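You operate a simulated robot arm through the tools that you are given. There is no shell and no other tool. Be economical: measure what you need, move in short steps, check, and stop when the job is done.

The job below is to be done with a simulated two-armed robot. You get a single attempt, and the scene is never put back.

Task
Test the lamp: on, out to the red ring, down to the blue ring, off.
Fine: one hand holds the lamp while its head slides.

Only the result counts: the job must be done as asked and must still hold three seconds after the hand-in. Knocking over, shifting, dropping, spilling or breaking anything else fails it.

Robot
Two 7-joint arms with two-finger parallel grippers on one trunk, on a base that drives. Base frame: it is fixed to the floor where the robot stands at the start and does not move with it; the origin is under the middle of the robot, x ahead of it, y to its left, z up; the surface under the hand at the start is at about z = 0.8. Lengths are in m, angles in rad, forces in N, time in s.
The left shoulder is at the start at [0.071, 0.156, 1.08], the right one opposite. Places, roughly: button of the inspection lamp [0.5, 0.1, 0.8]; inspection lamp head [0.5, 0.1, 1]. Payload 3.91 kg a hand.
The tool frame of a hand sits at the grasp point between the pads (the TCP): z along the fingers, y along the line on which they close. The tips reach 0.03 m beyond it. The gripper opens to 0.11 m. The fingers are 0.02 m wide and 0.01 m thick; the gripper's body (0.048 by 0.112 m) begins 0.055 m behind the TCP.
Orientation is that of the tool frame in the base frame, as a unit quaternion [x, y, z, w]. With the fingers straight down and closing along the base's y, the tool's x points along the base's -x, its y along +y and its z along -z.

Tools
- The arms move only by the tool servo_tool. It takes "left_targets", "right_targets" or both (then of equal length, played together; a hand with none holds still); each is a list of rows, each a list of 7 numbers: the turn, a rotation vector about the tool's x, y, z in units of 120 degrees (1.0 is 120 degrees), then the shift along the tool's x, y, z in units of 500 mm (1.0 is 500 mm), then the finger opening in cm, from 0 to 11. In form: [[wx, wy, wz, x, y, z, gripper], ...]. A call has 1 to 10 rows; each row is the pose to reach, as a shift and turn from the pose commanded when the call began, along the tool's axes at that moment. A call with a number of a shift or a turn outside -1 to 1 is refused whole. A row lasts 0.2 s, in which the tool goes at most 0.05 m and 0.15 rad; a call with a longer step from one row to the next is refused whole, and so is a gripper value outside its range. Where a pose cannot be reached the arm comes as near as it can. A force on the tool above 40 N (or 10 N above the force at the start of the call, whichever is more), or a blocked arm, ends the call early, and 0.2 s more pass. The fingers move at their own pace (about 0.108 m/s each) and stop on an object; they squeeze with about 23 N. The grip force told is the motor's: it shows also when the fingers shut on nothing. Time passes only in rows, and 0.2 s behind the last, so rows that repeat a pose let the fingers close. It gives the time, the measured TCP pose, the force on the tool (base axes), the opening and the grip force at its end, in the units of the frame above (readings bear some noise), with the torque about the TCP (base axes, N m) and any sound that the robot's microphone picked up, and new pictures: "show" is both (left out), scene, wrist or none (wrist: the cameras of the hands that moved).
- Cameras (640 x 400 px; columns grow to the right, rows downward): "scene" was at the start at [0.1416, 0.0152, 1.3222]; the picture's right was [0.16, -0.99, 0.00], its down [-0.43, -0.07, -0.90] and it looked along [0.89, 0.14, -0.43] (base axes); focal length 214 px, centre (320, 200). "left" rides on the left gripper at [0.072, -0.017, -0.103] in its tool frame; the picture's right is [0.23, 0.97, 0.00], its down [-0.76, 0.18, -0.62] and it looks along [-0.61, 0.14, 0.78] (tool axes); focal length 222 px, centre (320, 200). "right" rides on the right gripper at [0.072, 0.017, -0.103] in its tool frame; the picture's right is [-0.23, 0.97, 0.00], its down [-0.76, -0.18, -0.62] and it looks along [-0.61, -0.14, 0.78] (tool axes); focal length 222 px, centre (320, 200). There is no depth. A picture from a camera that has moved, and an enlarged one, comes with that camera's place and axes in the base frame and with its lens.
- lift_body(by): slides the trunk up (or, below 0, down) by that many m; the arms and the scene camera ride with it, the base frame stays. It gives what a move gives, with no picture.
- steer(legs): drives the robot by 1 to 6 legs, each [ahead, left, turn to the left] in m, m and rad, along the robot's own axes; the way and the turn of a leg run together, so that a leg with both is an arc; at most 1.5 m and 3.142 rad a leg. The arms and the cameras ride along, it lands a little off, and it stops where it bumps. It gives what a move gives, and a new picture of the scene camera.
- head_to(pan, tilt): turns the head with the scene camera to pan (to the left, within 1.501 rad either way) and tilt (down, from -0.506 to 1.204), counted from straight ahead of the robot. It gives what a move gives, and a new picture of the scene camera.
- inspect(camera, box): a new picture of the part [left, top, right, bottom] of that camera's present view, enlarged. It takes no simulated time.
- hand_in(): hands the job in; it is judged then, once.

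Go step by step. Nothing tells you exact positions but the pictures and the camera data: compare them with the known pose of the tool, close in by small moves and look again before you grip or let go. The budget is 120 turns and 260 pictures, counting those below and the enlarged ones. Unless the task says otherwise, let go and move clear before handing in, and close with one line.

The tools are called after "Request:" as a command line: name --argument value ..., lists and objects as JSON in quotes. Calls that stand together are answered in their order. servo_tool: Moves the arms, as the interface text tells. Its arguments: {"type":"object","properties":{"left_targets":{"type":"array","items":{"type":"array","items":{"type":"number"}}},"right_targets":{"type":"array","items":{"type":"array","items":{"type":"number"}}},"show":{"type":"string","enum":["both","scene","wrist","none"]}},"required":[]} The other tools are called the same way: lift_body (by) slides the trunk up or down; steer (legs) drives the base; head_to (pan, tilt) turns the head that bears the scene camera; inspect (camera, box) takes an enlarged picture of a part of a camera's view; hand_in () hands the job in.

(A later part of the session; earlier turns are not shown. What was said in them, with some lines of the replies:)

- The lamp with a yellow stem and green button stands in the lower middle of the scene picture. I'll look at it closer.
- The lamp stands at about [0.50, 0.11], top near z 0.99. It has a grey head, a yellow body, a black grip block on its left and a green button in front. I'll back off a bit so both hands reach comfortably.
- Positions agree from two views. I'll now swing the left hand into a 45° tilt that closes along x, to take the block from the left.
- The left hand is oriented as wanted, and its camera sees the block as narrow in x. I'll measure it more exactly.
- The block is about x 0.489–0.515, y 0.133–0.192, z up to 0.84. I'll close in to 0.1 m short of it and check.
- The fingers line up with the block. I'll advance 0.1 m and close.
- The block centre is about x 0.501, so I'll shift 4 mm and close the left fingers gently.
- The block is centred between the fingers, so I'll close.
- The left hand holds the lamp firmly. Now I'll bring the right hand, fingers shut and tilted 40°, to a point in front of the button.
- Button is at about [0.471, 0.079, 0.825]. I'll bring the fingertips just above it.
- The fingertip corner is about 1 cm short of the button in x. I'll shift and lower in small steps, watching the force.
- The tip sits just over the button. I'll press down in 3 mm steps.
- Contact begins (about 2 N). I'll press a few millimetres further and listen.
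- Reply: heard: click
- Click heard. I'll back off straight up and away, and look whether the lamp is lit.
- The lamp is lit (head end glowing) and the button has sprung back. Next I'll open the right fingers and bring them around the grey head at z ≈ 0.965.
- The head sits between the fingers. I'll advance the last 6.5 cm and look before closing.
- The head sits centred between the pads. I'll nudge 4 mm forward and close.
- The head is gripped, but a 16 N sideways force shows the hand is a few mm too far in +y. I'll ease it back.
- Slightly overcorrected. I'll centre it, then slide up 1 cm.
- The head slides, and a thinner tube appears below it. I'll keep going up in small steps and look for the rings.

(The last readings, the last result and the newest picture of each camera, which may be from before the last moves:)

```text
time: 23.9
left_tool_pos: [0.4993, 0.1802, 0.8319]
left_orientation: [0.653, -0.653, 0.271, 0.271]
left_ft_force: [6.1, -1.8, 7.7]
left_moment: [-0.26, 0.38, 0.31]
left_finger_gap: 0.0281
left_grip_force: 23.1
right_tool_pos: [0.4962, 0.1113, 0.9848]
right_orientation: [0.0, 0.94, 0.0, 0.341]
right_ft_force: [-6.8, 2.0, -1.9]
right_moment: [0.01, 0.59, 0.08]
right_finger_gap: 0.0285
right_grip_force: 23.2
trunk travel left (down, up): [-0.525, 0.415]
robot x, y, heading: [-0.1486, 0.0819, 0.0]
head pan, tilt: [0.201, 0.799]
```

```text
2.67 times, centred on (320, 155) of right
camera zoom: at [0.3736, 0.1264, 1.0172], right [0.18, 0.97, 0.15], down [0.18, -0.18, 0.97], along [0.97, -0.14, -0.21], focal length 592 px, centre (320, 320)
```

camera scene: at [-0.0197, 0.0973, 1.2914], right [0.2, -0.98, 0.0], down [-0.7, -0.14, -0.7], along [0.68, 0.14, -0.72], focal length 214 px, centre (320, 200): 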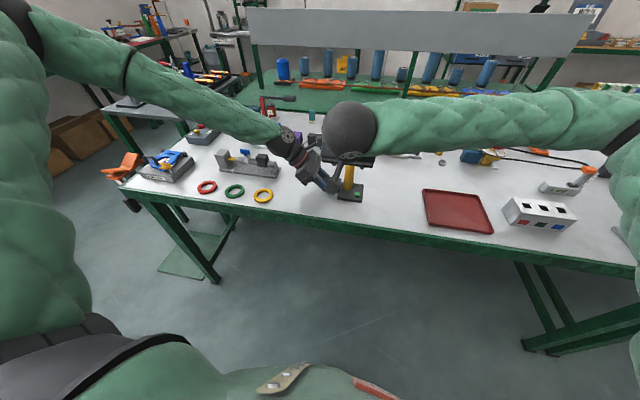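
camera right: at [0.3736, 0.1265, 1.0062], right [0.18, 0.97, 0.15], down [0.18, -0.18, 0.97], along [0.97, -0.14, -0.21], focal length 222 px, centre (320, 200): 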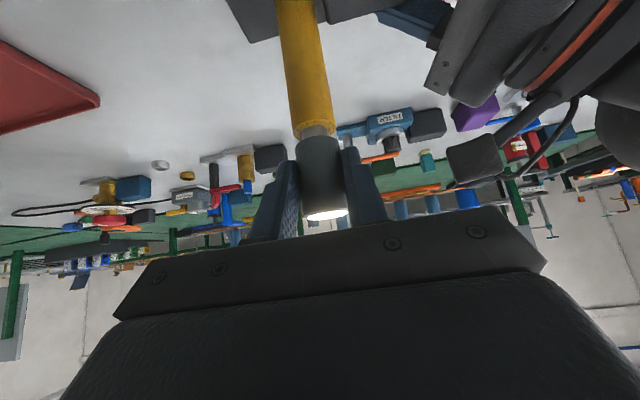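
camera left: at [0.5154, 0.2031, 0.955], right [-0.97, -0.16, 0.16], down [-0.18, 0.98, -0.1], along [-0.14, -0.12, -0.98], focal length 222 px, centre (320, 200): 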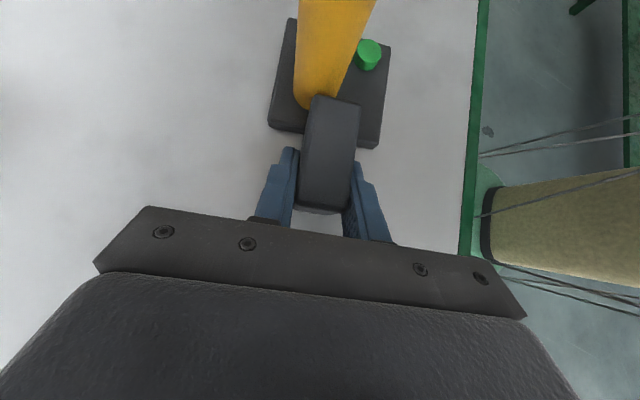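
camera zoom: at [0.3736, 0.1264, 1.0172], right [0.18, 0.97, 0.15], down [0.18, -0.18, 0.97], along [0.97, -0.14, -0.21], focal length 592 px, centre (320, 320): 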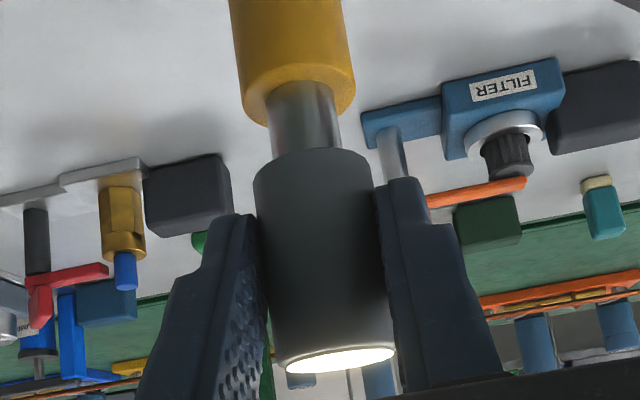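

Clear view, with no ring yet on the bare tube. I'll correct the slight +x drift and continue up.

Request:
servo_tool --right_targets '[[0, 0, 0, 0.0031, 0, -0.0026, 2], [0, 0, 0, -0.0033, 0, -0.0103, 2], [0, 0, 0, -0.0097, 0, -0.0179, 2], [0, 0, 0, -0.0097, 0, -0.0179, 2]]' --show "none"

Request:
inspect --camera "right" --box '[260, 80, 380, 230]'

```text
time: 24.9
left_tool_pos: [0.4979, 0.1794, 0.8303]
left_orientation: [-0.653, 0.654, -0.27, -0.271]
left_ft_force: [-9.0, 1.5, 10.4]
left_moment: [-0.44, -0.36, -0.43]
left_finger_gap: 0.028
left_grip_force: 23.0
right_tool_pos: [0.4945, 0.1107, 0.9969]
right_orientation: [0.001, 0.94, 0.0, 0.343]
right_ft_force: [7.4, -3.0, -1.0]
right_moment: [-0.56, -0.39, -0.05]
right_finger_gap: 0.0286
right_grip_force: 23.1
trunk travel left (down, up): [-0.525, 0.415]
robot x, y, heading: [-0.1494, 0.0785, 0.005]
head pan, tilt: [0.201, 0.799]
```

```text
2.67 times, centred on (320, 155) of right
camera zoom: at [0.3718, 0.1264, 1.0282], right [0.18, 0.97, 0.15], down [0.18, -0.18, 0.97], along [0.97, -0.14, -0.21], focal length 592 px, centre (320, 320)
```

zoom: 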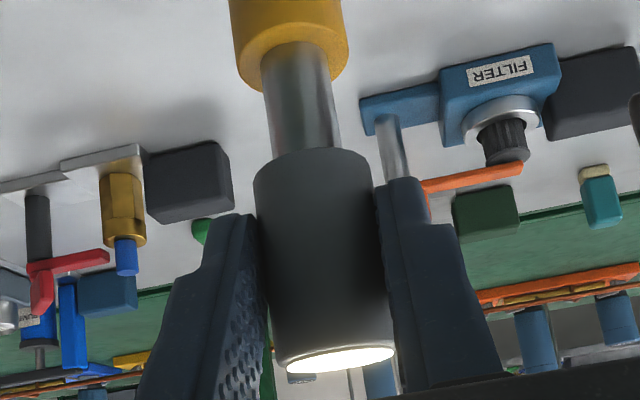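

Still bare tube. I'll correct +1 mm in x and go another 1.2 cm up.

Request:
servo_tool --right_targets '[[0, 0, 0, -0.0015, 0, 0.0013, 2], [0, 0, 0, -0.0077, 0.0005, -0.006, 2], [0, 0, 0, -0.0154, 0.0005, -0.0155, 2], [0, 0, 0, -0.0154, 0.0005, -0.0155, 2]]' --show "none"

Request:
inspect --camera "right" --box '[260, 60, 380, 210]'

```text
time: 25.9
left_tool_pos: [0.4995, 0.18, 0.8307]
left_orientation: [0.654, -0.653, 0.27, 0.27]
left_ft_force: [0.7, 7.7, 6.2]
left_moment: [-0.84, 0.11, 0.14]
left_finger_gap: 0.0276
left_grip_force: 23.2
right_tool_pos: [0.4962, 0.112, 1.0067]
right_orientation: [0.001, 0.94, 0.0, 0.342]
right_ft_force: [-1.6, -5.7, -3.4]
right_moment: [-0.67, 0.51, -0.11]
right_finger_gap: 0.0287
right_grip_force: 23.0
trunk travel left (down, up): [-0.525, 0.415]
robot x, y, heading: [-0.1501, 0.0808, -0.005]
head pan, tilt: [0.201, 0.799]
```

```text
2.67 times, centred on (320, 135) of right
camera zoom: at [0.3733, 0.1275, 1.0386], right [0.18, 0.97, 0.15], down [0.18, -0.18, 0.97], along [0.97, -0.14, -0.21], focal length 592 px, centre (320, 373)
```

zoom: 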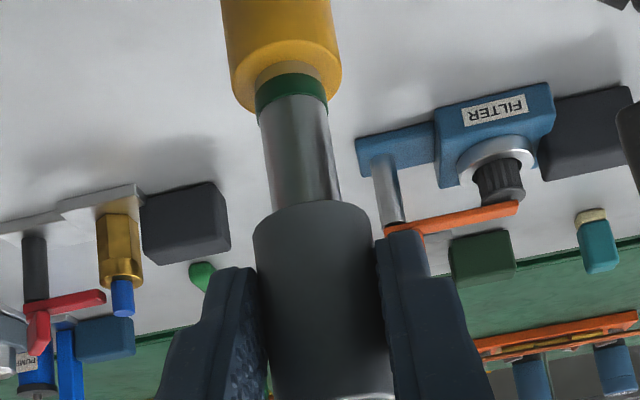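

A green ring has come out at the yellow rim. I'll continue further in small steps.

Request:
servo_tool --right_targets '[[0, 0, 0, -0.0051, -0.001, -0.0061, 2], [0, 0, 0, -0.0103, -0.001, -0.0123, 2], [0, 0, 0, -0.0103, -0.001, -0.0123, 2]]' --show "none"

Request:
inspect --camera "right" --box '[260, 40, 380, 190]'

```text
time: 26.7
left_tool_pos: [0.5002, 0.1806, 0.8314]
left_orientation: [-0.653, 0.654, -0.271, -0.271]
left_ft_force: [7.5, -2.3, 3.8]
left_moment: [0.63, 0.39, 0.41]
left_finger_gap: 0.0281
left_grip_force: 23.1
right_tool_pos: [0.4966, 0.1114, 1.0152]
right_orientation: [0.002, 0.94, -0.001, 0.342]
right_ft_force: [-7.3, 2.8, -1.0]
right_moment: [-0.42, 0.75, 0.07]
right_finger_gap: 0.0287
right_grip_force: 22.7
trunk travel left (down, up): [-0.525, 0.415]
robot x, y, heading: [-0.1469, 0.0813, -0.001]
head pan, tilt: [0.201, 0.799]
```

```text
2.67 times, centred on (320, 115) of right
camera zoom: at [0.374, 0.1269, 1.0466], right [0.18, 0.97, 0.15], down [0.18, -0.18, 0.97], along [0.97, -0.14, -0.21], focal length 592 px, centre (320, 427)
```

zoom: 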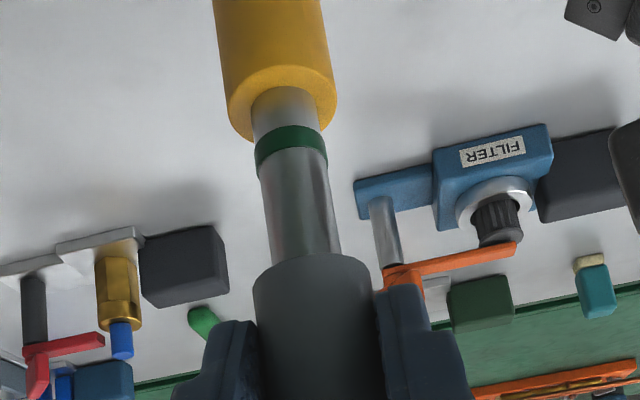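

I'll go further up, correcting x by −1 mm.

Request:
servo_tool --right_targets '[[0, 0, 0, -0.0036, 0, -0.0074, 2], [0, 0, 0, -0.0088, 0, -0.0136, 2], [0, 0, 0, -0.0088, 0, -0.0136, 2]]' --show "none"

Request:
inspect --camera "right" --box '[260, 20, 380, 170]'

```text
time: 27.5
left_tool_pos: [0.4982, 0.1801, 0.8318]
left_orientation: [-0.653, 0.654, -0.27, -0.271]
left_ft_force: [-4.7, -4.4, 5.5]
left_moment: [0.71, -0.14, -0.29]
left_finger_gap: 0.0276
left_grip_force: 22.8
right_tool_pos: [0.4957, 0.1107, 1.0223]
right_orientation: [0.001, 0.94, 0.0, 0.342]
right_ft_force: [2.9, 4.1, -1.9]
right_moment: [-0.4, -0.41, 0.04]
right_finger_gap: 0.0291
right_grip_force: 23.1
trunk travel left (down, up): [-0.525, 0.415]
robot x, y, heading: [-0.1512, 0.0777, 0.002]
head pan, tilt: [0.201, 0.799]
```

```text
2.67 times, centred on (320, 95) of right
camera zoom: at [0.3728, 0.1266, 1.0547], right [0.18, 0.97, 0.15], down [0.18, -0.18, 0.97], along [0.97, -0.14, -0.21], focal length 592 px, centre (320, 480)
```

zoom: 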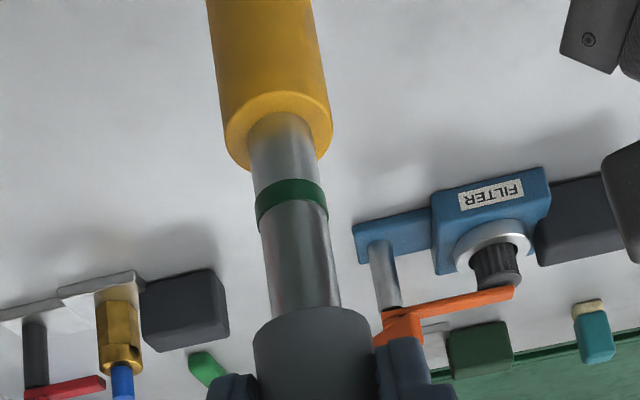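

Nothing new yet, so I'll keep going.

Request:
servo_tool --right_targets '[[0, 0, 0, -0.0051, 0, -0.0061, 2], [0, 0, 0, -0.0095, 0, -0.0129, 2], [0, 0, 0, -0.0095, 0, -0.0129, 2]]' --show "none"

Request:
inspect --camera "right" --box '[250, 0, 370, 150]'

```text
time: 28.3
left_tool_pos: [0.4988, 0.1803, 0.8309]
left_orientation: [-0.652, 0.654, -0.271, -0.271]
left_ft_force: [-5.0, -10.1, 6.0]
left_moment: [0.65, -0.47, -0.28]
left_finger_gap: 0.028
left_grip_force: 23.7
right_tool_pos: [0.4941, 0.1095, 1.0306]
right_orientation: [0.001, 0.94, 0.0, 0.342]
right_ft_force: [5.6, 8.4, -0.1]
right_moment: [0.26, -0.41, 0.07]
right_finger_gap: 0.0286
right_grip_force: 22.9
trunk travel left (down, up): [-0.525, 0.415]
robot x, y, heading: [-0.1479, 0.0793, -0.003]
head pan, tilt: [0.201, 0.799]
```

```text
2.67 times, centred on (310, 75) of right
camera zoom: at [0.3721, 0.1258, 1.0632], right [0.18, 0.97, 0.15], down [0.18, -0.18, 0.97], along [0.97, -0.14, -0.21], focal length 592 px, centre (347, 533)
```

zoom: 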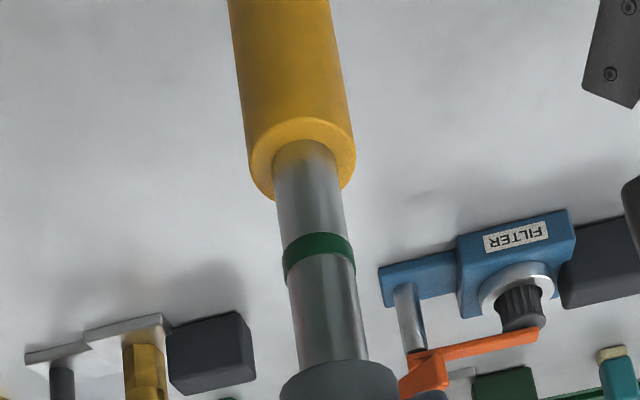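

Continuing, with small +x/+y corrections.

Request:
servo_tool --right_targets '[[0, 0, 0, -0.0066, 0.0025, -0.0048, 2], [0, 0, 0, -0.0118, 0.0025, -0.011, 2], [0, 0, 0, -0.0118, 0.0025, -0.011, 2]]' --show "none"

Request:
inspect --camera "right" --box '[250, 0, 370, 150]'

```text
time: 29.1
left_tool_pos: [0.5003, 0.1808, 0.8318]
left_orientation: [-0.653, 0.653, -0.271, -0.271]
left_ft_force: [-0.8, 3.9, 7.2]
left_moment: [-0.94, -0.41, -0.07]
left_finger_gap: 0.0277
left_grip_force: 23.0
right_tool_pos: [0.4954, 0.111, 1.0386]
right_orientation: [0.001, 0.94, -0.001, 0.341]
right_ft_force: [2.1, -3.0, -1.7]
right_moment: [-0.25, 0.23, 0.01]
right_finger_gap: 0.0287
right_grip_force: 22.7
trunk travel left (down, up): [-0.525, 0.415]
robot x, y, heading: [-0.153, 0.0775, -0.005]
head pan, tilt: [0.201, 0.799]
```

```text
2.67 times, centred on (310, 75) of right
camera zoom: at [0.3729, 0.127, 1.0711], right [0.18, 0.97, 0.15], down [0.18, -0.18, 0.97], along [0.97, -0.14, -0.21], focal length 592 px, centre (347, 533)
```

zoom: 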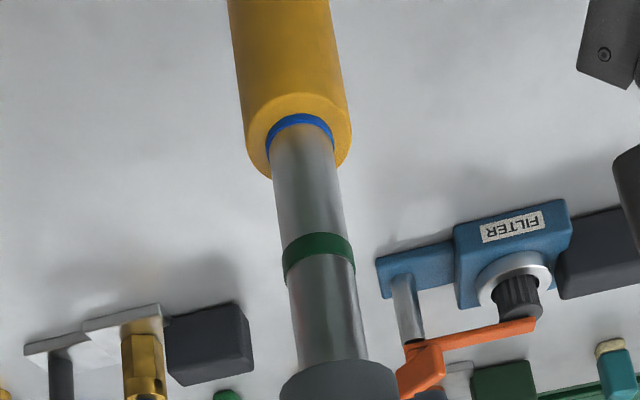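

Blue ring is emerging at the rim with camera z ≈ 1.071. I'll continue toward the red ring, moving 1.6 cm.

Request:
servo_tool --right_targets '[[0, 0, 0, -0.0051, 0, -0.0061, 2], [0, 0, 0, -0.0103, 0, -0.0123, 2], [0, 0, 0, -0.0154, 0, -0.0184, 2], [0, 0, 0, -0.0205, 0, -0.0245, 2], [0, 0, 0, -0.0205, 0, -0.0245, 2]]' --show "none"

Request:
inspect --camera "right" --box '[250, 0, 370, 150]'

```text
time: 30.3
left_tool_pos: [0.4989, 0.18, 0.8315]
left_orientation: [-0.653, 0.654, -0.27, -0.271]
left_ft_force: [0.5, -2.4, 4.6]
left_moment: [0.6, 0.0, 0.06]
left_finger_gap: 0.0278
left_grip_force: 23.1
right_tool_pos: [0.4949, 0.1115, 1.0555]
right_orientation: [0.001, 0.94, -0.001, 0.341]
right_ft_force: [-0.6, 2.1, -1.9]
right_moment: [-0.5, 0.3, 0.03]
right_finger_gap: 0.0289
right_grip_force: 23.2
trunk travel left (down, up): [-0.525, 0.415]
robot x, y, heading: [-0.1495, 0.0809, -0.001]
head pan, tilt: [0.201, 0.799]
```

```text
2.67 times, centred on (310, 75) of right
camera zoom: at [0.3725, 0.1274, 1.0866], right [0.18, 0.97, 0.15], down [0.18, -0.18, 0.97], along [0.97, -0.14, -0.21], focal length 592 px, centre (347, 533)
```

zoom: 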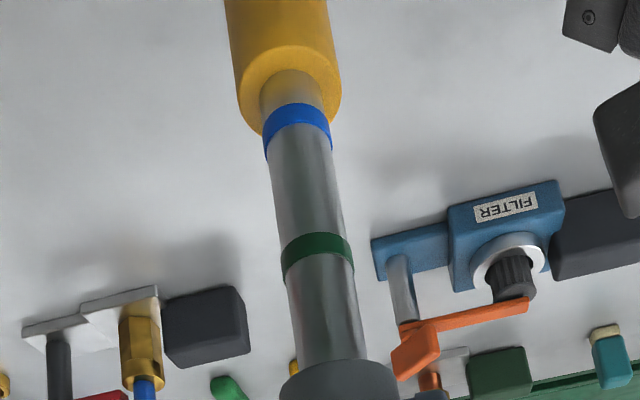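

Blue is out by about a centimetre. I'll keep going up toward red.

Request:
servo_tool --right_targets '[[0, 0, 0, -0.0051, 0, -0.0061, 2], [0, 0, 0, -0.0103, 0, -0.0123, 2], [0, 0, 0, -0.0154, 0, -0.0184, 2], [0, 0, 0, -0.0154, 0, -0.0184, 2]]' --show "none"

Request:
inspect --camera "right" --box '[250, 0, 370, 150]'

```text
time: 31.3
left_tool_pos: [0.4985, 0.1807, 0.831]
left_orientation: [0.654, -0.653, 0.271, 0.27]
left_ft_force: [-4.2, 4.4, 3.5]
left_moment: [-0.73, -0.65, -0.14]
left_finger_gap: 0.0279
left_grip_force: 23.0
right_tool_pos: [0.4942, 0.1122, 1.0668]
right_orientation: [0.001, 0.94, 0.0, 0.341]
right_ft_force: [4.3, -5.4, -1.3]
right_moment: [-0.66, -0.08, -0.1]
right_finger_gap: 0.0289
right_grip_force: 23.3
trunk travel left (down, up): [-0.525, 0.415]
robot x, y, heading: [-0.1512, 0.0804, 0.003]
head pan, tilt: [0.201, 0.799]
```

```text
2.67 times, centred on (310, 75) of right
camera zoom: at [0.3723, 0.128, 1.0978], right [0.18, 0.97, 0.15], down [0.18, -0.18, 0.97], along [0.97, -0.14, -0.21], focal length 592 px, centre (347, 533)
```

zoom: 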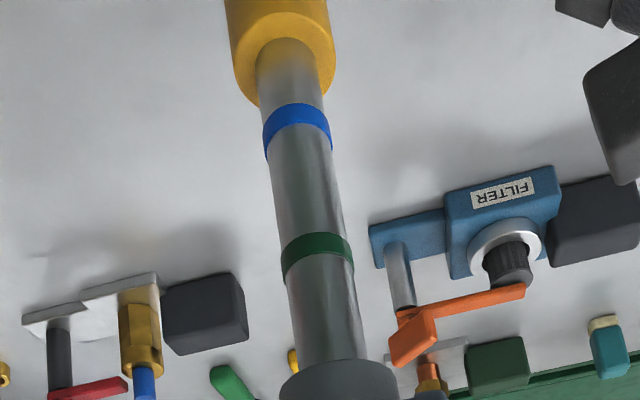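

Rim is approaching the frame edge. I'll go 6 mm up and also check the scene camera.

Request:
servo_tool --right_targets '[[0, 0, 0, -0.0039, -0.001, -0.0046, 2], [0, 0, 0, -0.0077, -0.001, -0.0092, 2], [0, 0, 0, -0.0077, -0.001, -0.0092, 2]]' --show "none"

Request:
inspect --camera "right" --box '[250, 0, 370, 100]'

Request:
inspect --camera "scene" --box '[310, 110, 390, 210]'

```text
time: 32.1
left_tool_pos: [0.4991, 0.18, 0.8312]
left_orientation: [0.653, -0.653, 0.271, 0.27]
left_ft_force: [0.9, -4.9, 2.3]
left_moment: [1.01, -0.16, -0.03]
left_finger_gap: 0.028
left_grip_force: 23.5
right_tool_pos: [0.4943, 0.1129, 1.0732]
right_orientation: [0.001, 0.94, 0.0, 0.341]
right_ft_force: [-1.3, 4.6, -2.9]
right_moment: [-0.34, 0.41, 0.1]
right_finger_gap: 0.0288
right_grip_force: 23.0
trunk travel left (down, up): [-0.525, 0.415]
robot x, y, heading: [-0.1501, 0.0797, -0.004]
head pan, tilt: [0.201, 0.799]
```

```text
4.00 times, centred on (310, 50) of right
camera zoom: at [0.3727, 0.1268, 1.105], right [0.18, 0.97, 0.15], down [0.18, -0.18, 0.97], along [0.97, -0.14, -0.21], focal length 888 px, centre (360, 800)
```

zoom: 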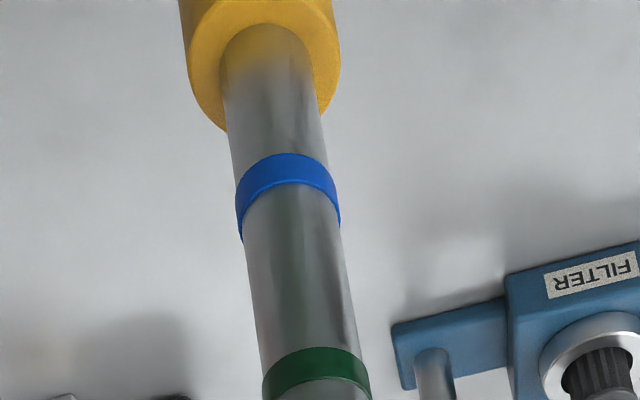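

```text
4.00 times, centred on (350, 160) of scene
camera zoom: at [-0.0192, 0.0974, 1.2913], right [0.2, -0.98, 0.0], down [-0.7, -0.14, -0.7], along [0.68, 0.14, -0.72], focal length 858 px, centre (200, 360)
```

zoom: 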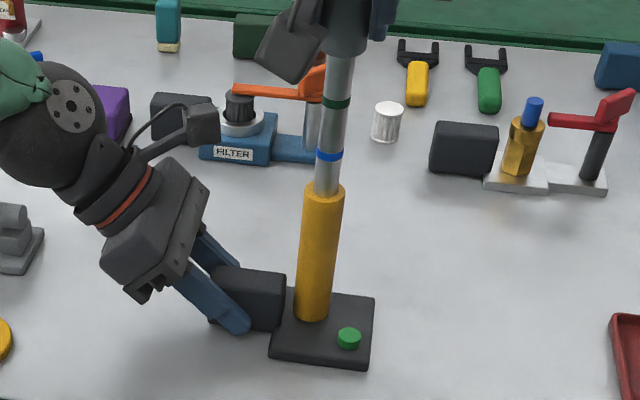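

The scene camera now sees the tube clearly. I'll go 6 mm further and watch from there.

Request:
servo_tool --right_targets '[[0, 0, 0, -0.0039, 0, -0.0046, 2], [0, 0, 0, -0.0077, 0, -0.0092, 2], [0, 0, 0, -0.0077, 0, -0.0092, 2]]' --show "none"

Request:
inspect --camera "scene" --box '[325, 130, 357, 170]'

Request:
inspect --camera "right" --box '[280, 0, 340, 40]'

```text
time: 32.9
left_tool_pos: [0.4984, 0.1807, 0.8302]
left_orientation: [-0.653, 0.653, -0.271, -0.271]
left_ft_force: [4.2, -0.5, 3.1]
left_moment: [0.11, 0.38, 0.19]
left_finger_gap: 0.028
left_grip_force: 23.0
right_tool_pos: [0.4949, 0.1106, 1.0794]
right_orientation: [0.0, 0.94, 0.0, 0.342]
right_ft_force: [-3.2, 1.1, -0.9]
right_moment: [0.06, 0.35, 0.09]
right_finger_gap: 0.029
right_grip_force: 23.4
trunk travel left (down, up): [-0.525, 0.415]
robot x, y, heading: [-0.1519, 0.083, -0.001]
head pan, tilt: [0.201, 0.799]
```

```text
10.00 times, centred on (341, 150) of scene
camera zoom: at [-0.0193, 0.0974, 1.2913], right [0.2, -0.98, 0.0], down [-0.7, -0.14, -0.7], along [0.68, 0.14, -0.72], focal length 2145 px, centre (110, 700)
```

zoom: 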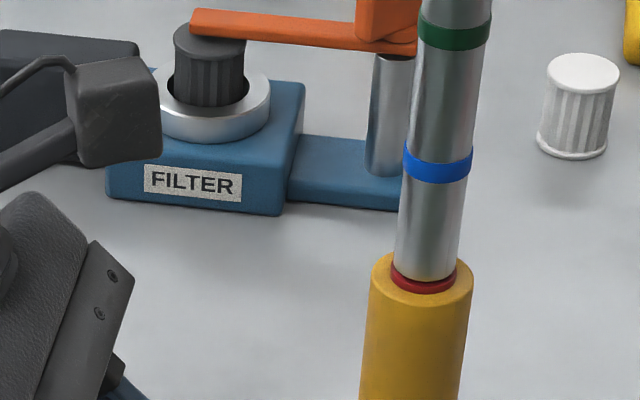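

```text
10.00 times, centred on (310, 20) of right
camera zoom: at [0.3734, 0.1266, 1.1114], right [0.18, 0.97, 0.15], down [0.18, -0.18, 0.97], along [0.97, -0.14, -0.21], focal length 2221 px, centre (420, 2000)
```

zoom: 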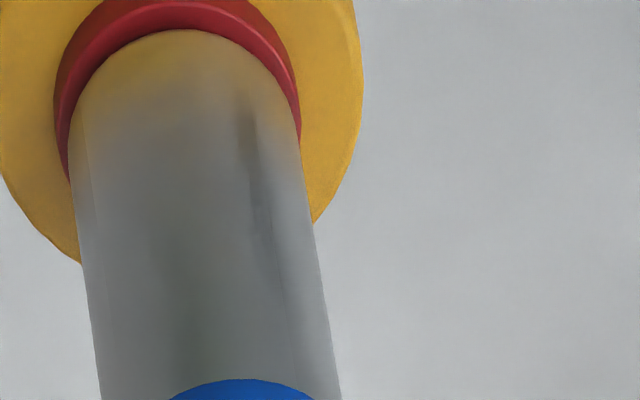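

Red ring is now centred at the yellow rim. I'll dwell there briefly, then slide down 3.6 cm toward the blue ring (spacing measured at about 3.86 cm).

Request:
servo_tool --right_targets '[[0, 0, 0, 0, 0, 0, 2], [0, 0, 0, 0, 0, 0, 2], [0, 0, 0, 0, 0, 0, 2], [0, 0, 0, 0, 0, 0, 2], [0, 0, 0, 0, 0, 0, 2]]' --show "none"

Request:
inspect --camera "scene" --box '[325, 130, 357, 170]'

Request:
servo_tool --right_targets '[[0, 0, 0, 0.0077, 0, 0.0092, 2], [0, 0, 0, 0.0154, 0, 0.0184, 2], [0, 0, 0, 0.0231, 0, 0.0276, 2], [0, 0, 0, 0.0309, 0, 0.0368, 2], [0, 0, 0, 0.0386, 0, 0.046, 2], [0, 0, 0, 0.0463, 0, 0.0552, 2], [0, 0, 0, 0.0463, 0, 0.0552, 2]]' --show "none"

Request:
inspect --camera "scene" --box '[325, 130, 357, 170]'

Request:
inspect --camera "right" --box '[270, 20, 342, 80]'

```text
time: 34.1
left_tool_pos: [0.5001, 0.1801, 0.8309]
left_orientation: [-0.653, 0.654, -0.271, -0.271]
left_ft_force: [3.4, 1.4, 1.4]
left_moment: [-0.27, 0.07, 0.2]
left_finger_gap: 0.0279
left_grip_force: 23.0
right_tool_pos: [0.495, 0.1104, 1.0797]
right_orientation: [0.0, 0.94, 0.0, 0.342]
right_ft_force: [-1.9, -2.6, -0.3]
right_moment: [-0.03, 0.08, -0.01]
right_finger_gap: 0.0287
right_grip_force: 23.1
trunk travel left (down, up): [-0.525, 0.415]
robot x, y, heading: [-0.1499, 0.078, -0.005]
head pan, tilt: [0.201, 0.799]
```

```text
10.00 times, centred on (341, 150) of scene
camera zoom: at [-0.0194, 0.0974, 1.2914], right [0.2, -0.98, 0.0], down [-0.7, -0.14, -0.7], along [0.68, 0.14, -0.72], focal length 2145 px, centre (110, 700)
```

zoom: 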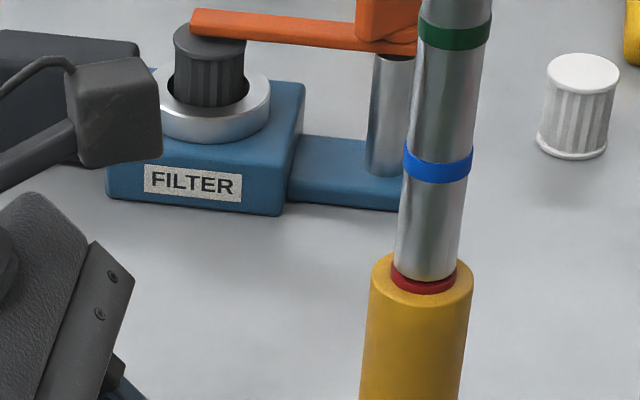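

```text
time: 35.7
left_tool_pos: [0.4985, 0.1813, 0.8317]
left_orientation: [-0.653, 0.653, -0.27, -0.271]
left_ft_force: [-3.8, -2.1, -2.4]
left_moment: [0.66, -0.11, -0.35]
left_finger_gap: 0.0282
left_grip_force: 23.5
right_tool_pos: [0.4939, 0.1102, 1.0419]
right_orientation: [0.001, 0.94, 0.0, 0.342]
right_ft_force: [3.0, 2.5, 4.7]
right_moment: [0.09, -0.26, 0.02]
right_finger_gap: 0.0288
right_grip_force: 22.8
trunk travel left (down, up): [-0.525, 0.415]
robot x, y, heading: [-0.1477, 0.0778, 0.002]
head pan, tilt: [0.201, 0.799]
```

```text
10.00 times, centred on (341, 150) of scene
camera zoom: at [-0.0197, 0.0975, 1.2913], right [0.2, -0.98, 0.0], down [-0.7, -0.14, -0.7], along [0.68, 0.14, -0.72], focal length 2145 px, centre (110, 700)
```

zoom: 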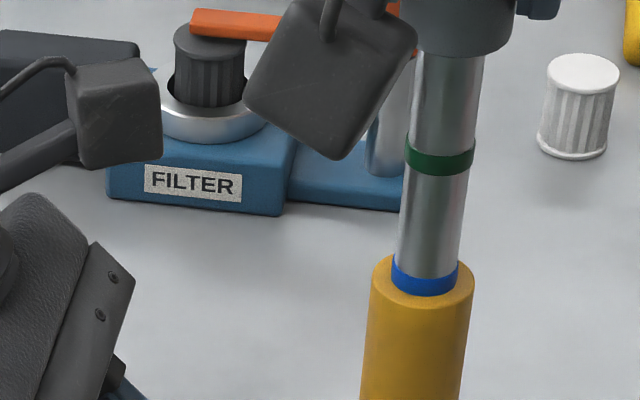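

```text
6.67 times, centred on (306, 50) of right
camera zoom: at [0.372, 0.1262, 1.0744], right [0.18, 0.97, 0.15], down [0.18, -0.18, 0.97], along [0.97, -0.14, -0.21], focal length 1481 px, centre (413, 1200)
```

zoom: 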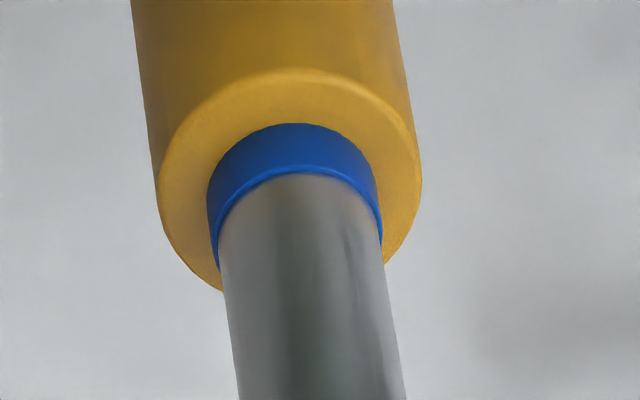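

Blue is nearly fully out, so I'll go down about 2.2 mm more to centre it.

Request:
servo_tool --right_targets '[[0, 0, 0, 0.0015, 0, 0.0018, 2], [0, 0, 0, 0.0029, 0, 0.0035, 2], [0, 0, 0, 0.0029, 0, 0.0035, 2]]' --show "none"

Request:
inspect --camera "scene" --box '[325, 130, 357, 170]'

```text
time: 36.5
left_tool_pos: [0.4992, 0.1796, 0.8325]
left_orientation: [-0.653, 0.654, -0.27, -0.27]
left_ft_force: [-3.8, -3.0, -3.4]
left_moment: [0.39, -0.04, -0.38]
left_finger_gap: 0.0277
left_grip_force: 23.2
right_tool_pos: [0.4942, 0.111, 1.0407]
right_orientation: [0.002, 0.94, 0.0, 0.341]
right_ft_force: [2.4, 3.3, 3.7]
right_moment: [0.11, -0.26, 0.05]
right_finger_gap: 0.0286
right_grip_force: 23.4
trunk travel left (down, up): [-0.525, 0.415]
robot x, y, heading: [-0.1499, 0.0822, -0.001]
head pan, tilt: [0.201, 0.799]
```

```text
10.00 times, centred on (341, 150) of scene
camera zoom: at [-0.0196, 0.0974, 1.2913], right [0.2, -0.98, 0.0], down [-0.7, -0.14, -0.7], along [0.68, 0.14, -0.72], focal length 2145 px, centre (110, 700)
```

zoom: 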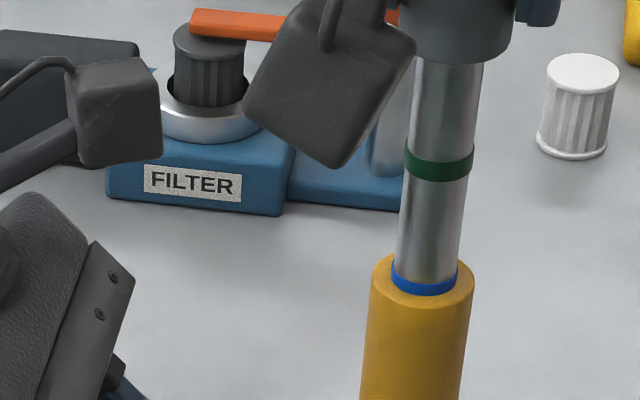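

Blue ring is centred at the rim, just as red was. I'll release the head and back away horizontally.

Request:
servo_tool --right_targets '[[0, 0, 0, 0, 0, 0, 3.5], [0, 0, 0, 0, 0, 0, 6], [0, 0, 0, 0, 0, 0, 6], [0, 0, 0, 0.0385, 0, -0.032, 6], [0, 0, 0, 0.077, 0, -0.064, 6], [0, 0, 0, 0.115, 0, -0.096, 6], [0, 0, 0, 0.153, 0, -0.129, 6], [0, 0, 0, 0.153, 0, -0.129, 6]]' --show "wrist"

Request:
inspect --camera "scene" --box '[325, 130, 357, 170]'

```text
time: 38.3
left_tool_pos: [0.4992, 0.1793, 0.8309]
left_orientation: [-0.653, 0.654, -0.27, -0.27]
left_ft_force: [-0.9, -0.5, -0.9]
left_moment: [-0.15, 0.2, -0.02]
left_finger_gap: 0.028
left_grip_force: 23.1
right_tool_pos: [0.392, 0.1118, 1.0409]
right_orientation: [0.001, 0.94, 0.0, 0.341]
right_ft_force: [1.0, 1.2, -0.4]
right_moment: [0.01, 0.01, 0.0]
right_finger_gap: 0.0599
right_grip_force: 0.0
trunk travel left (down, up): [-0.525, 0.415]
robot x, y, heading: [-0.1516, 0.0806, -0.001]
head pan, tilt: [0.201, 0.799]
camera right: at [0.2698, 0.1278, 1.0731], right [0.18, 0.97, 0.15], down [0.18, -0.18, 0.97], along [0.97, -0.14, -0.21], focal length 222 px, centre (320, 200)
```

right: 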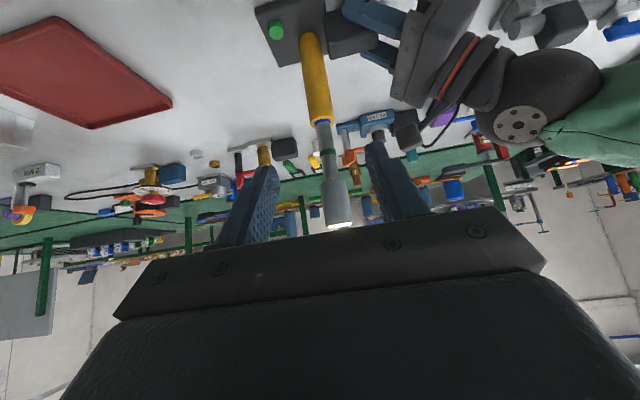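

```text
10.00 times, centred on (341, 150) of scene
camera zoom: at [-0.0194, 0.0974, 1.2913], right [0.2, -0.98, 0.0], down [-0.7, -0.14, -0.7], along [0.68, 0.14, -0.72], focal length 2145 px, centre (110, 700)
```

zoom: 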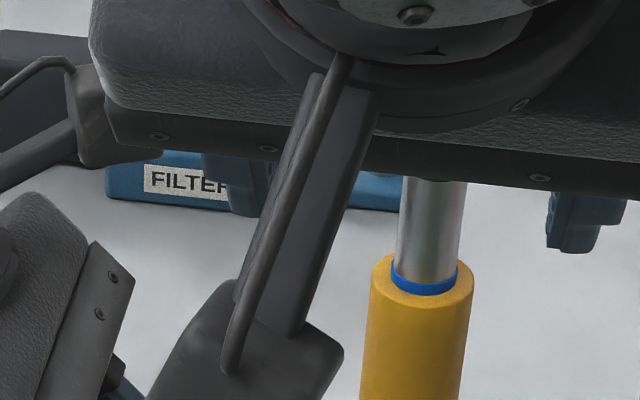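

The head stays on blue. Next I'll close the right fingers and return to the button to switch off.

Request:
servo_tool --right_targets '[[0, 0, 0, 0.032, -0.019, 0.0145, 3], [0, 0, 0, 0.064, -0.038, 0.029, 0], [0, 0, 0, 0.095, -0.057, 0.0435, 0], [0, 0, 0, 0.127, -0.076, 0.058, 0], [0, 0, 0, 0.127, -0.076, 0.058, 0]]' --show "none"

```text
time: 39.5
left_tool_pos: [0.4995, 0.1794, 0.8307]
left_orientation: [0.654, -0.653, 0.271, 0.27]
left_ft_force: [-0.7, 1.6, -1.1]
left_moment: [-0.01, 0.17, -0.11]
left_finger_gap: 0.0279
left_grip_force: 23.3
right_tool_pos: [0.3634, 0.0738, 0.9767]
right_orientation: [0.0, 0.94, 0.0, 0.343]
right_ft_force: [-0.2, 0.2, -0.5]
right_moment: [-0.01, 0.01, -0.01]
right_finger_gap: 0.0004
right_grip_force: 23.0
trunk travel left (down, up): [-0.525, 0.415]
robot x, y, heading: [-0.1496, 0.0809, -0.001]
head pan, tilt: [0.201, 0.799]
```

Request:
servo_tool --right_targets '[[0, 0, 0, -0.001, 0, 0.08, 0], [0, 0, 0, -0.002, 0, 0.16, 0], [0, 0, 0, -0.004, 0, 0.24, 0], [0, 0, 0, -0.005, 0, 0.314, 0], [0, 0, 0, -0.005, 0, 0.314, 0]]' --show "none"

Request:
inspect --camera "left" --box '[260, 0, 460, 120]'

```text
time: 40.7
left_tool_pos: [0.4992, 0.1814, 0.8309]
left_orientation: [-0.653, 0.654, -0.27, -0.271]
left_ft_force: [-0.8, 1.8, 0.3]
left_moment: [-0.09, 0.05, -0.01]
left_finger_gap: 0.0279
left_grip_force: 23.2
right_tool_pos: [0.4671, 0.0735, 0.8587]
right_orientation: [0.0, 0.94, 0.0, 0.342]
right_ft_force: [-0.2, 0.2, -0.4]
right_moment: [0.02, -0.01, 0.0]
right_finger_gap: 0.0002
right_grip_force: 22.8
trunk travel left (down, up): [-0.525, 0.415]
robot x, y, heading: [-0.1518, 0.0812, 0.0]
head pan, tilt: [0.201, 0.799]
```

```text
3.20 times, centred on (360, 60) of left
camera zoom: at [0.5153, 0.2032, 0.9547], right [-0.97, -0.16, 0.16], down [-0.18, 0.98, -0.1], along [-0.14, -0.12, -0.98], focal length 711 px, centre (192, 648)
```

zoom: 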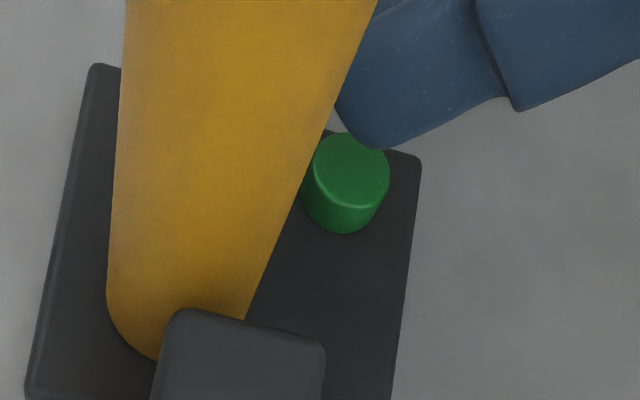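

Over the button as before. I'll press once, with the same depth.

Request:
servo_tool --right_targets '[[0, 0, 0, 0.0064, 0.001, 0.0077, 0], [0, 0, 0, 0.0116, 0.001, 0.0138, 0], [0, 0, 0, 0.0141, 0.001, 0.0169, 0], [0, 0, 0, 0.0167, 0.001, 0.0199, 0], [0, 0, 0, 0.0186, 0.001, 0.0222, 0], [0, 0, 0, 0.0186, 0.001, 0.0222, 0]]' --show "none"

```text
time: 42.1
left_tool_pos: [0.4995, 0.1789, 0.8322]
left_orientation: [0.653, -0.653, 0.271, 0.271]
left_ft_force: [3.0, -3.7, -5.9]
left_moment: [0.35, -0.07, 0.3]
left_finger_gap: 0.028
left_grip_force: 22.9
right_tool_pos: [0.4667, 0.0743, 0.8448]
right_orientation: [0.001, 0.94, -0.001, 0.342]
right_ft_force: [-2.9, 4.1, 8.3]
right_moment: [0.13, -0.01, 0.04]
right_finger_gap: 0.0
right_grip_force: 23.7
trunk travel left (down, up): [-0.525, 0.415]
robot x, y, heading: [-0.1479, 0.0792, -0.004]
head pan, tilt: [0.201, 0.799]
heard: click
```

Click heard. I'll retreat straight up and back as before.

Request:
servo_tool --right_targets '[[0, 0, 0, -0.0129, -0.002, -0.0153, 0], [0, 0, 0, -0.0257, -0.002, -0.0306, 0], [0, 0, 0, -0.0257, -0.002, -0.1, 0], [0, 0, 0, -0.0257, -0.002, -0.18, 0], [0, 0, 0, -0.0257, -0.002, -0.26, 0], [0, 0, 0, -0.0257, -0.03, -0.34, 0], [0, 0, 0, -0.0257, -0.1, -0.38, 0], [0, 0, 0, -0.0257, -0.18, -0.42, 0], [0, 0, 0, -0.0257, -0.25, -0.46, 0]]' --show "wrist"

Request:
inspect --camera "scene" --box '[310, 110, 390, 210]'

```text
time: 44.1
left_tool_pos: [0.4985, 0.1806, 0.8331]
left_orientation: [0.653, -0.653, 0.27, 0.27]
left_ft_force: [0.2, -0.4, -4.2]
left_moment: [0.27, 0.0, 0.0]
left_finger_gap: 0.0277
left_grip_force: 22.8
right_tool_pos: [0.3949, -0.0337, 1.0557]
right_orientation: [0.001, 0.94, -0.001, 0.342]
right_ft_force: [-1.2, -0.6, -0.1]
right_moment: [0.05, 0.03, 0.02]
right_finger_gap: 0.0001
right_grip_force: 23.0
right hand out of reach, approached as far as the arm can: row 7, 8, 9
trunk travel left (down, up): [-0.525, 0.415]
robot x, y, heading: [-0.1516, 0.0798, 0.0]
head pan, tilt: [0.201, 0.799]
camera right: at [0.273, -0.0176, 1.0879], right [0.18, 0.97, 0.15], down [0.18, -0.18, 0.97], along [0.97, -0.14, -0.21], focal length 222 px, centre (320, 200)
```

right: 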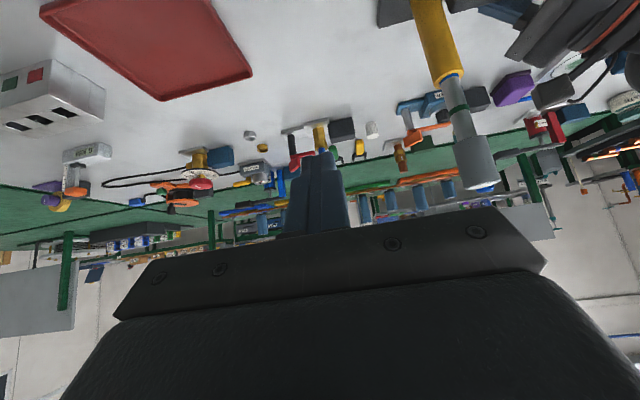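

```text
4.00 times, centred on (350, 160) of scene
camera zoom: at [-0.0204, 0.0964, 1.2914], right [0.2, -0.98, 0.0], down [-0.7, -0.14, -0.7], along [0.68, 0.14, -0.72], focal length 858 px, centre (200, 360)
```

zoom: 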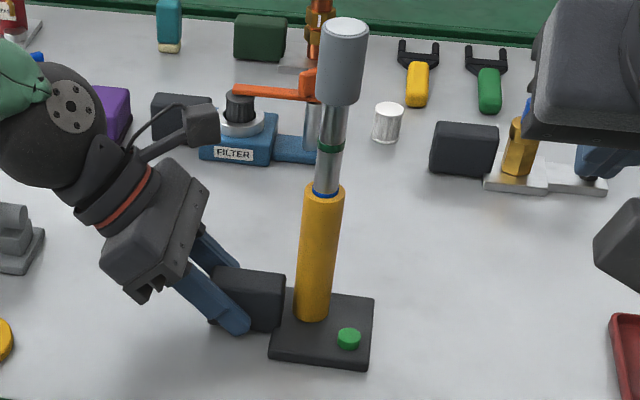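

The lamp is off with the head at blue. I'll lower the left hand a millimetre, open it and back out along its approach.

Request:
servo_tool --left_targets '[[0, 0, 0, -0.0014, 0, 0.0014, 1.5], [0, 0, 0, -0.0014, 0, 0.0014, 3.5], [0, 0, 0, -0.0014, 0, 0.0014, 5.5], [0, 0, 0, -0.0014, 0, 0.0014, 6], [0, 0, 0, -0.0014, 0, -0.06, 6], [0, 0, 0, -0.0014, 0, -0.14, 6], [0, 0, 0, -0.0014, 0, -0.22, 6], [0, 0, 0, -0.0014, 0, -0.3, 6], [0, 0, 0, -0.0014, 0, -0.36, 6]]'

Request:
inspect --camera "scene" --box '[310, 110, 390, 210]'

Request:
inspect --camera "scene" --box '[325, 130, 357, 170]'

```text
time: 46.1
left_tool_pos: [0.4971, 0.3082, 0.96]
left_orientation: [0.653, -0.653, 0.27, 0.27]
left_ft_force: [0.4, -0.2, 0.6]
left_moment: [-0.03, 0.02, 0.04]
left_finger_gap: 0.0598
left_grip_force: 0.1
right_tool_pos: [0.3953, -0.0326, 1.0559]
right_orientation: [0.001, 0.94, 0.0, 0.341]
right_ft_force: [-0.5, 0.8, 0.6]
right_moment: [0.02, 0.04, 0.01]
right_finger_gap: 0.0002
right_grip_force: 23.2
trunk travel left (down, up): [-0.525, 0.415]
robot x, y, heading: [-0.1511, 0.0788, 0.0]
head pan, tilt: [0.201, 0.799]
camera scene: at [-0.0202, 0.0974, 1.2914], right [0.2, -0.98, 0.0], down [-0.7, -0.14, -0.7], along [0.68, 0.14, -0.72], focal length 214 px, centre (320, 200)
camera left: at [0.5135, 0.3308, 1.0839], right [-0.97, -0.16, 0.16], down [-0.18, 0.98, -0.1], along [-0.14, -0.12, -0.98], focal length 222 px, centre (320, 200)
```

scene: 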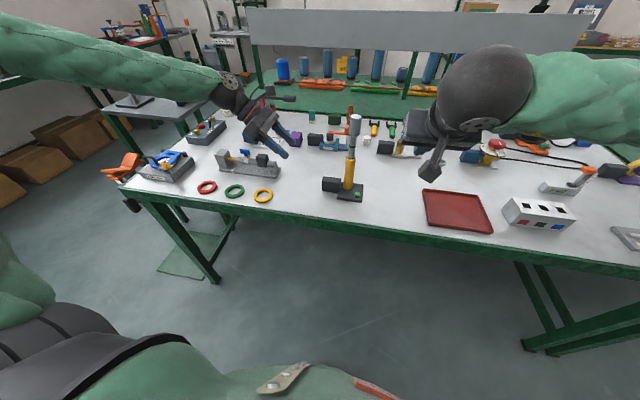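
left: 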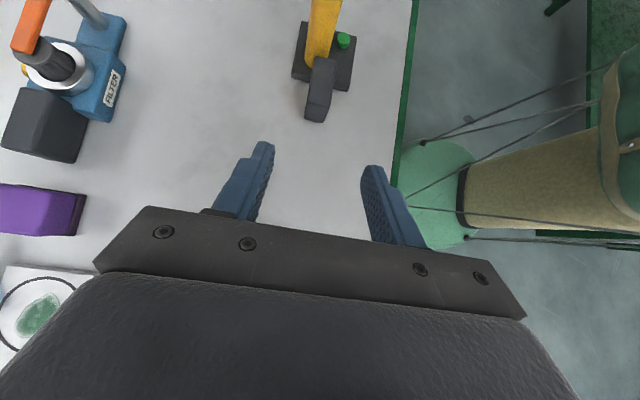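

```text
4.00 times, centred on (350, 160) of scene
camera zoom: at [-0.0202, 0.0974, 1.2914], right [0.2, -0.98, 0.0], down [-0.7, -0.14, -0.7], along [0.68, 0.14, -0.72], focal length 858 px, centre (200, 360)
```

zoom: 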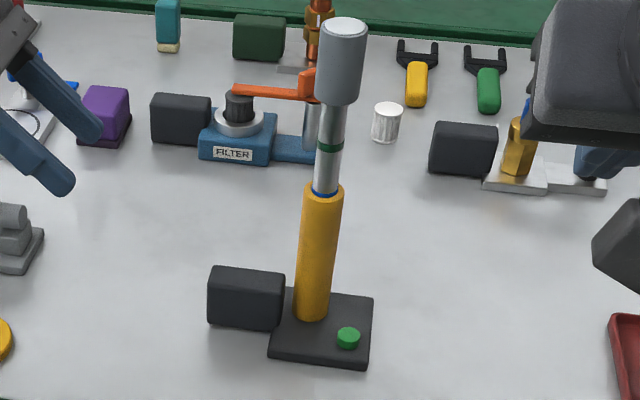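

```text
10.00 times, centred on (341, 150) of scene
camera zoom: at [-0.0202, 0.0974, 1.2914], right [0.2, -0.98, 0.0], down [-0.7, -0.14, -0.7], along [0.68, 0.14, -0.72], focal length 2145 px, centre (110, 700)
```

zoom: 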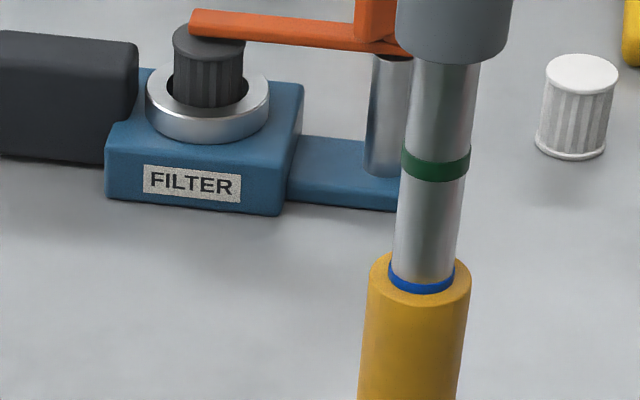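

The lamp stands upright and off, its head resting on the blue ring, and both hands are clear. Handing in.

Request:
hand_in

```text
The job is handed in.
```

The lamp test is done and handed in: I switched the lamp on, slid the head out to the red ring and down to the blue ring, then switched it off. The left hand held the lamp throughout.
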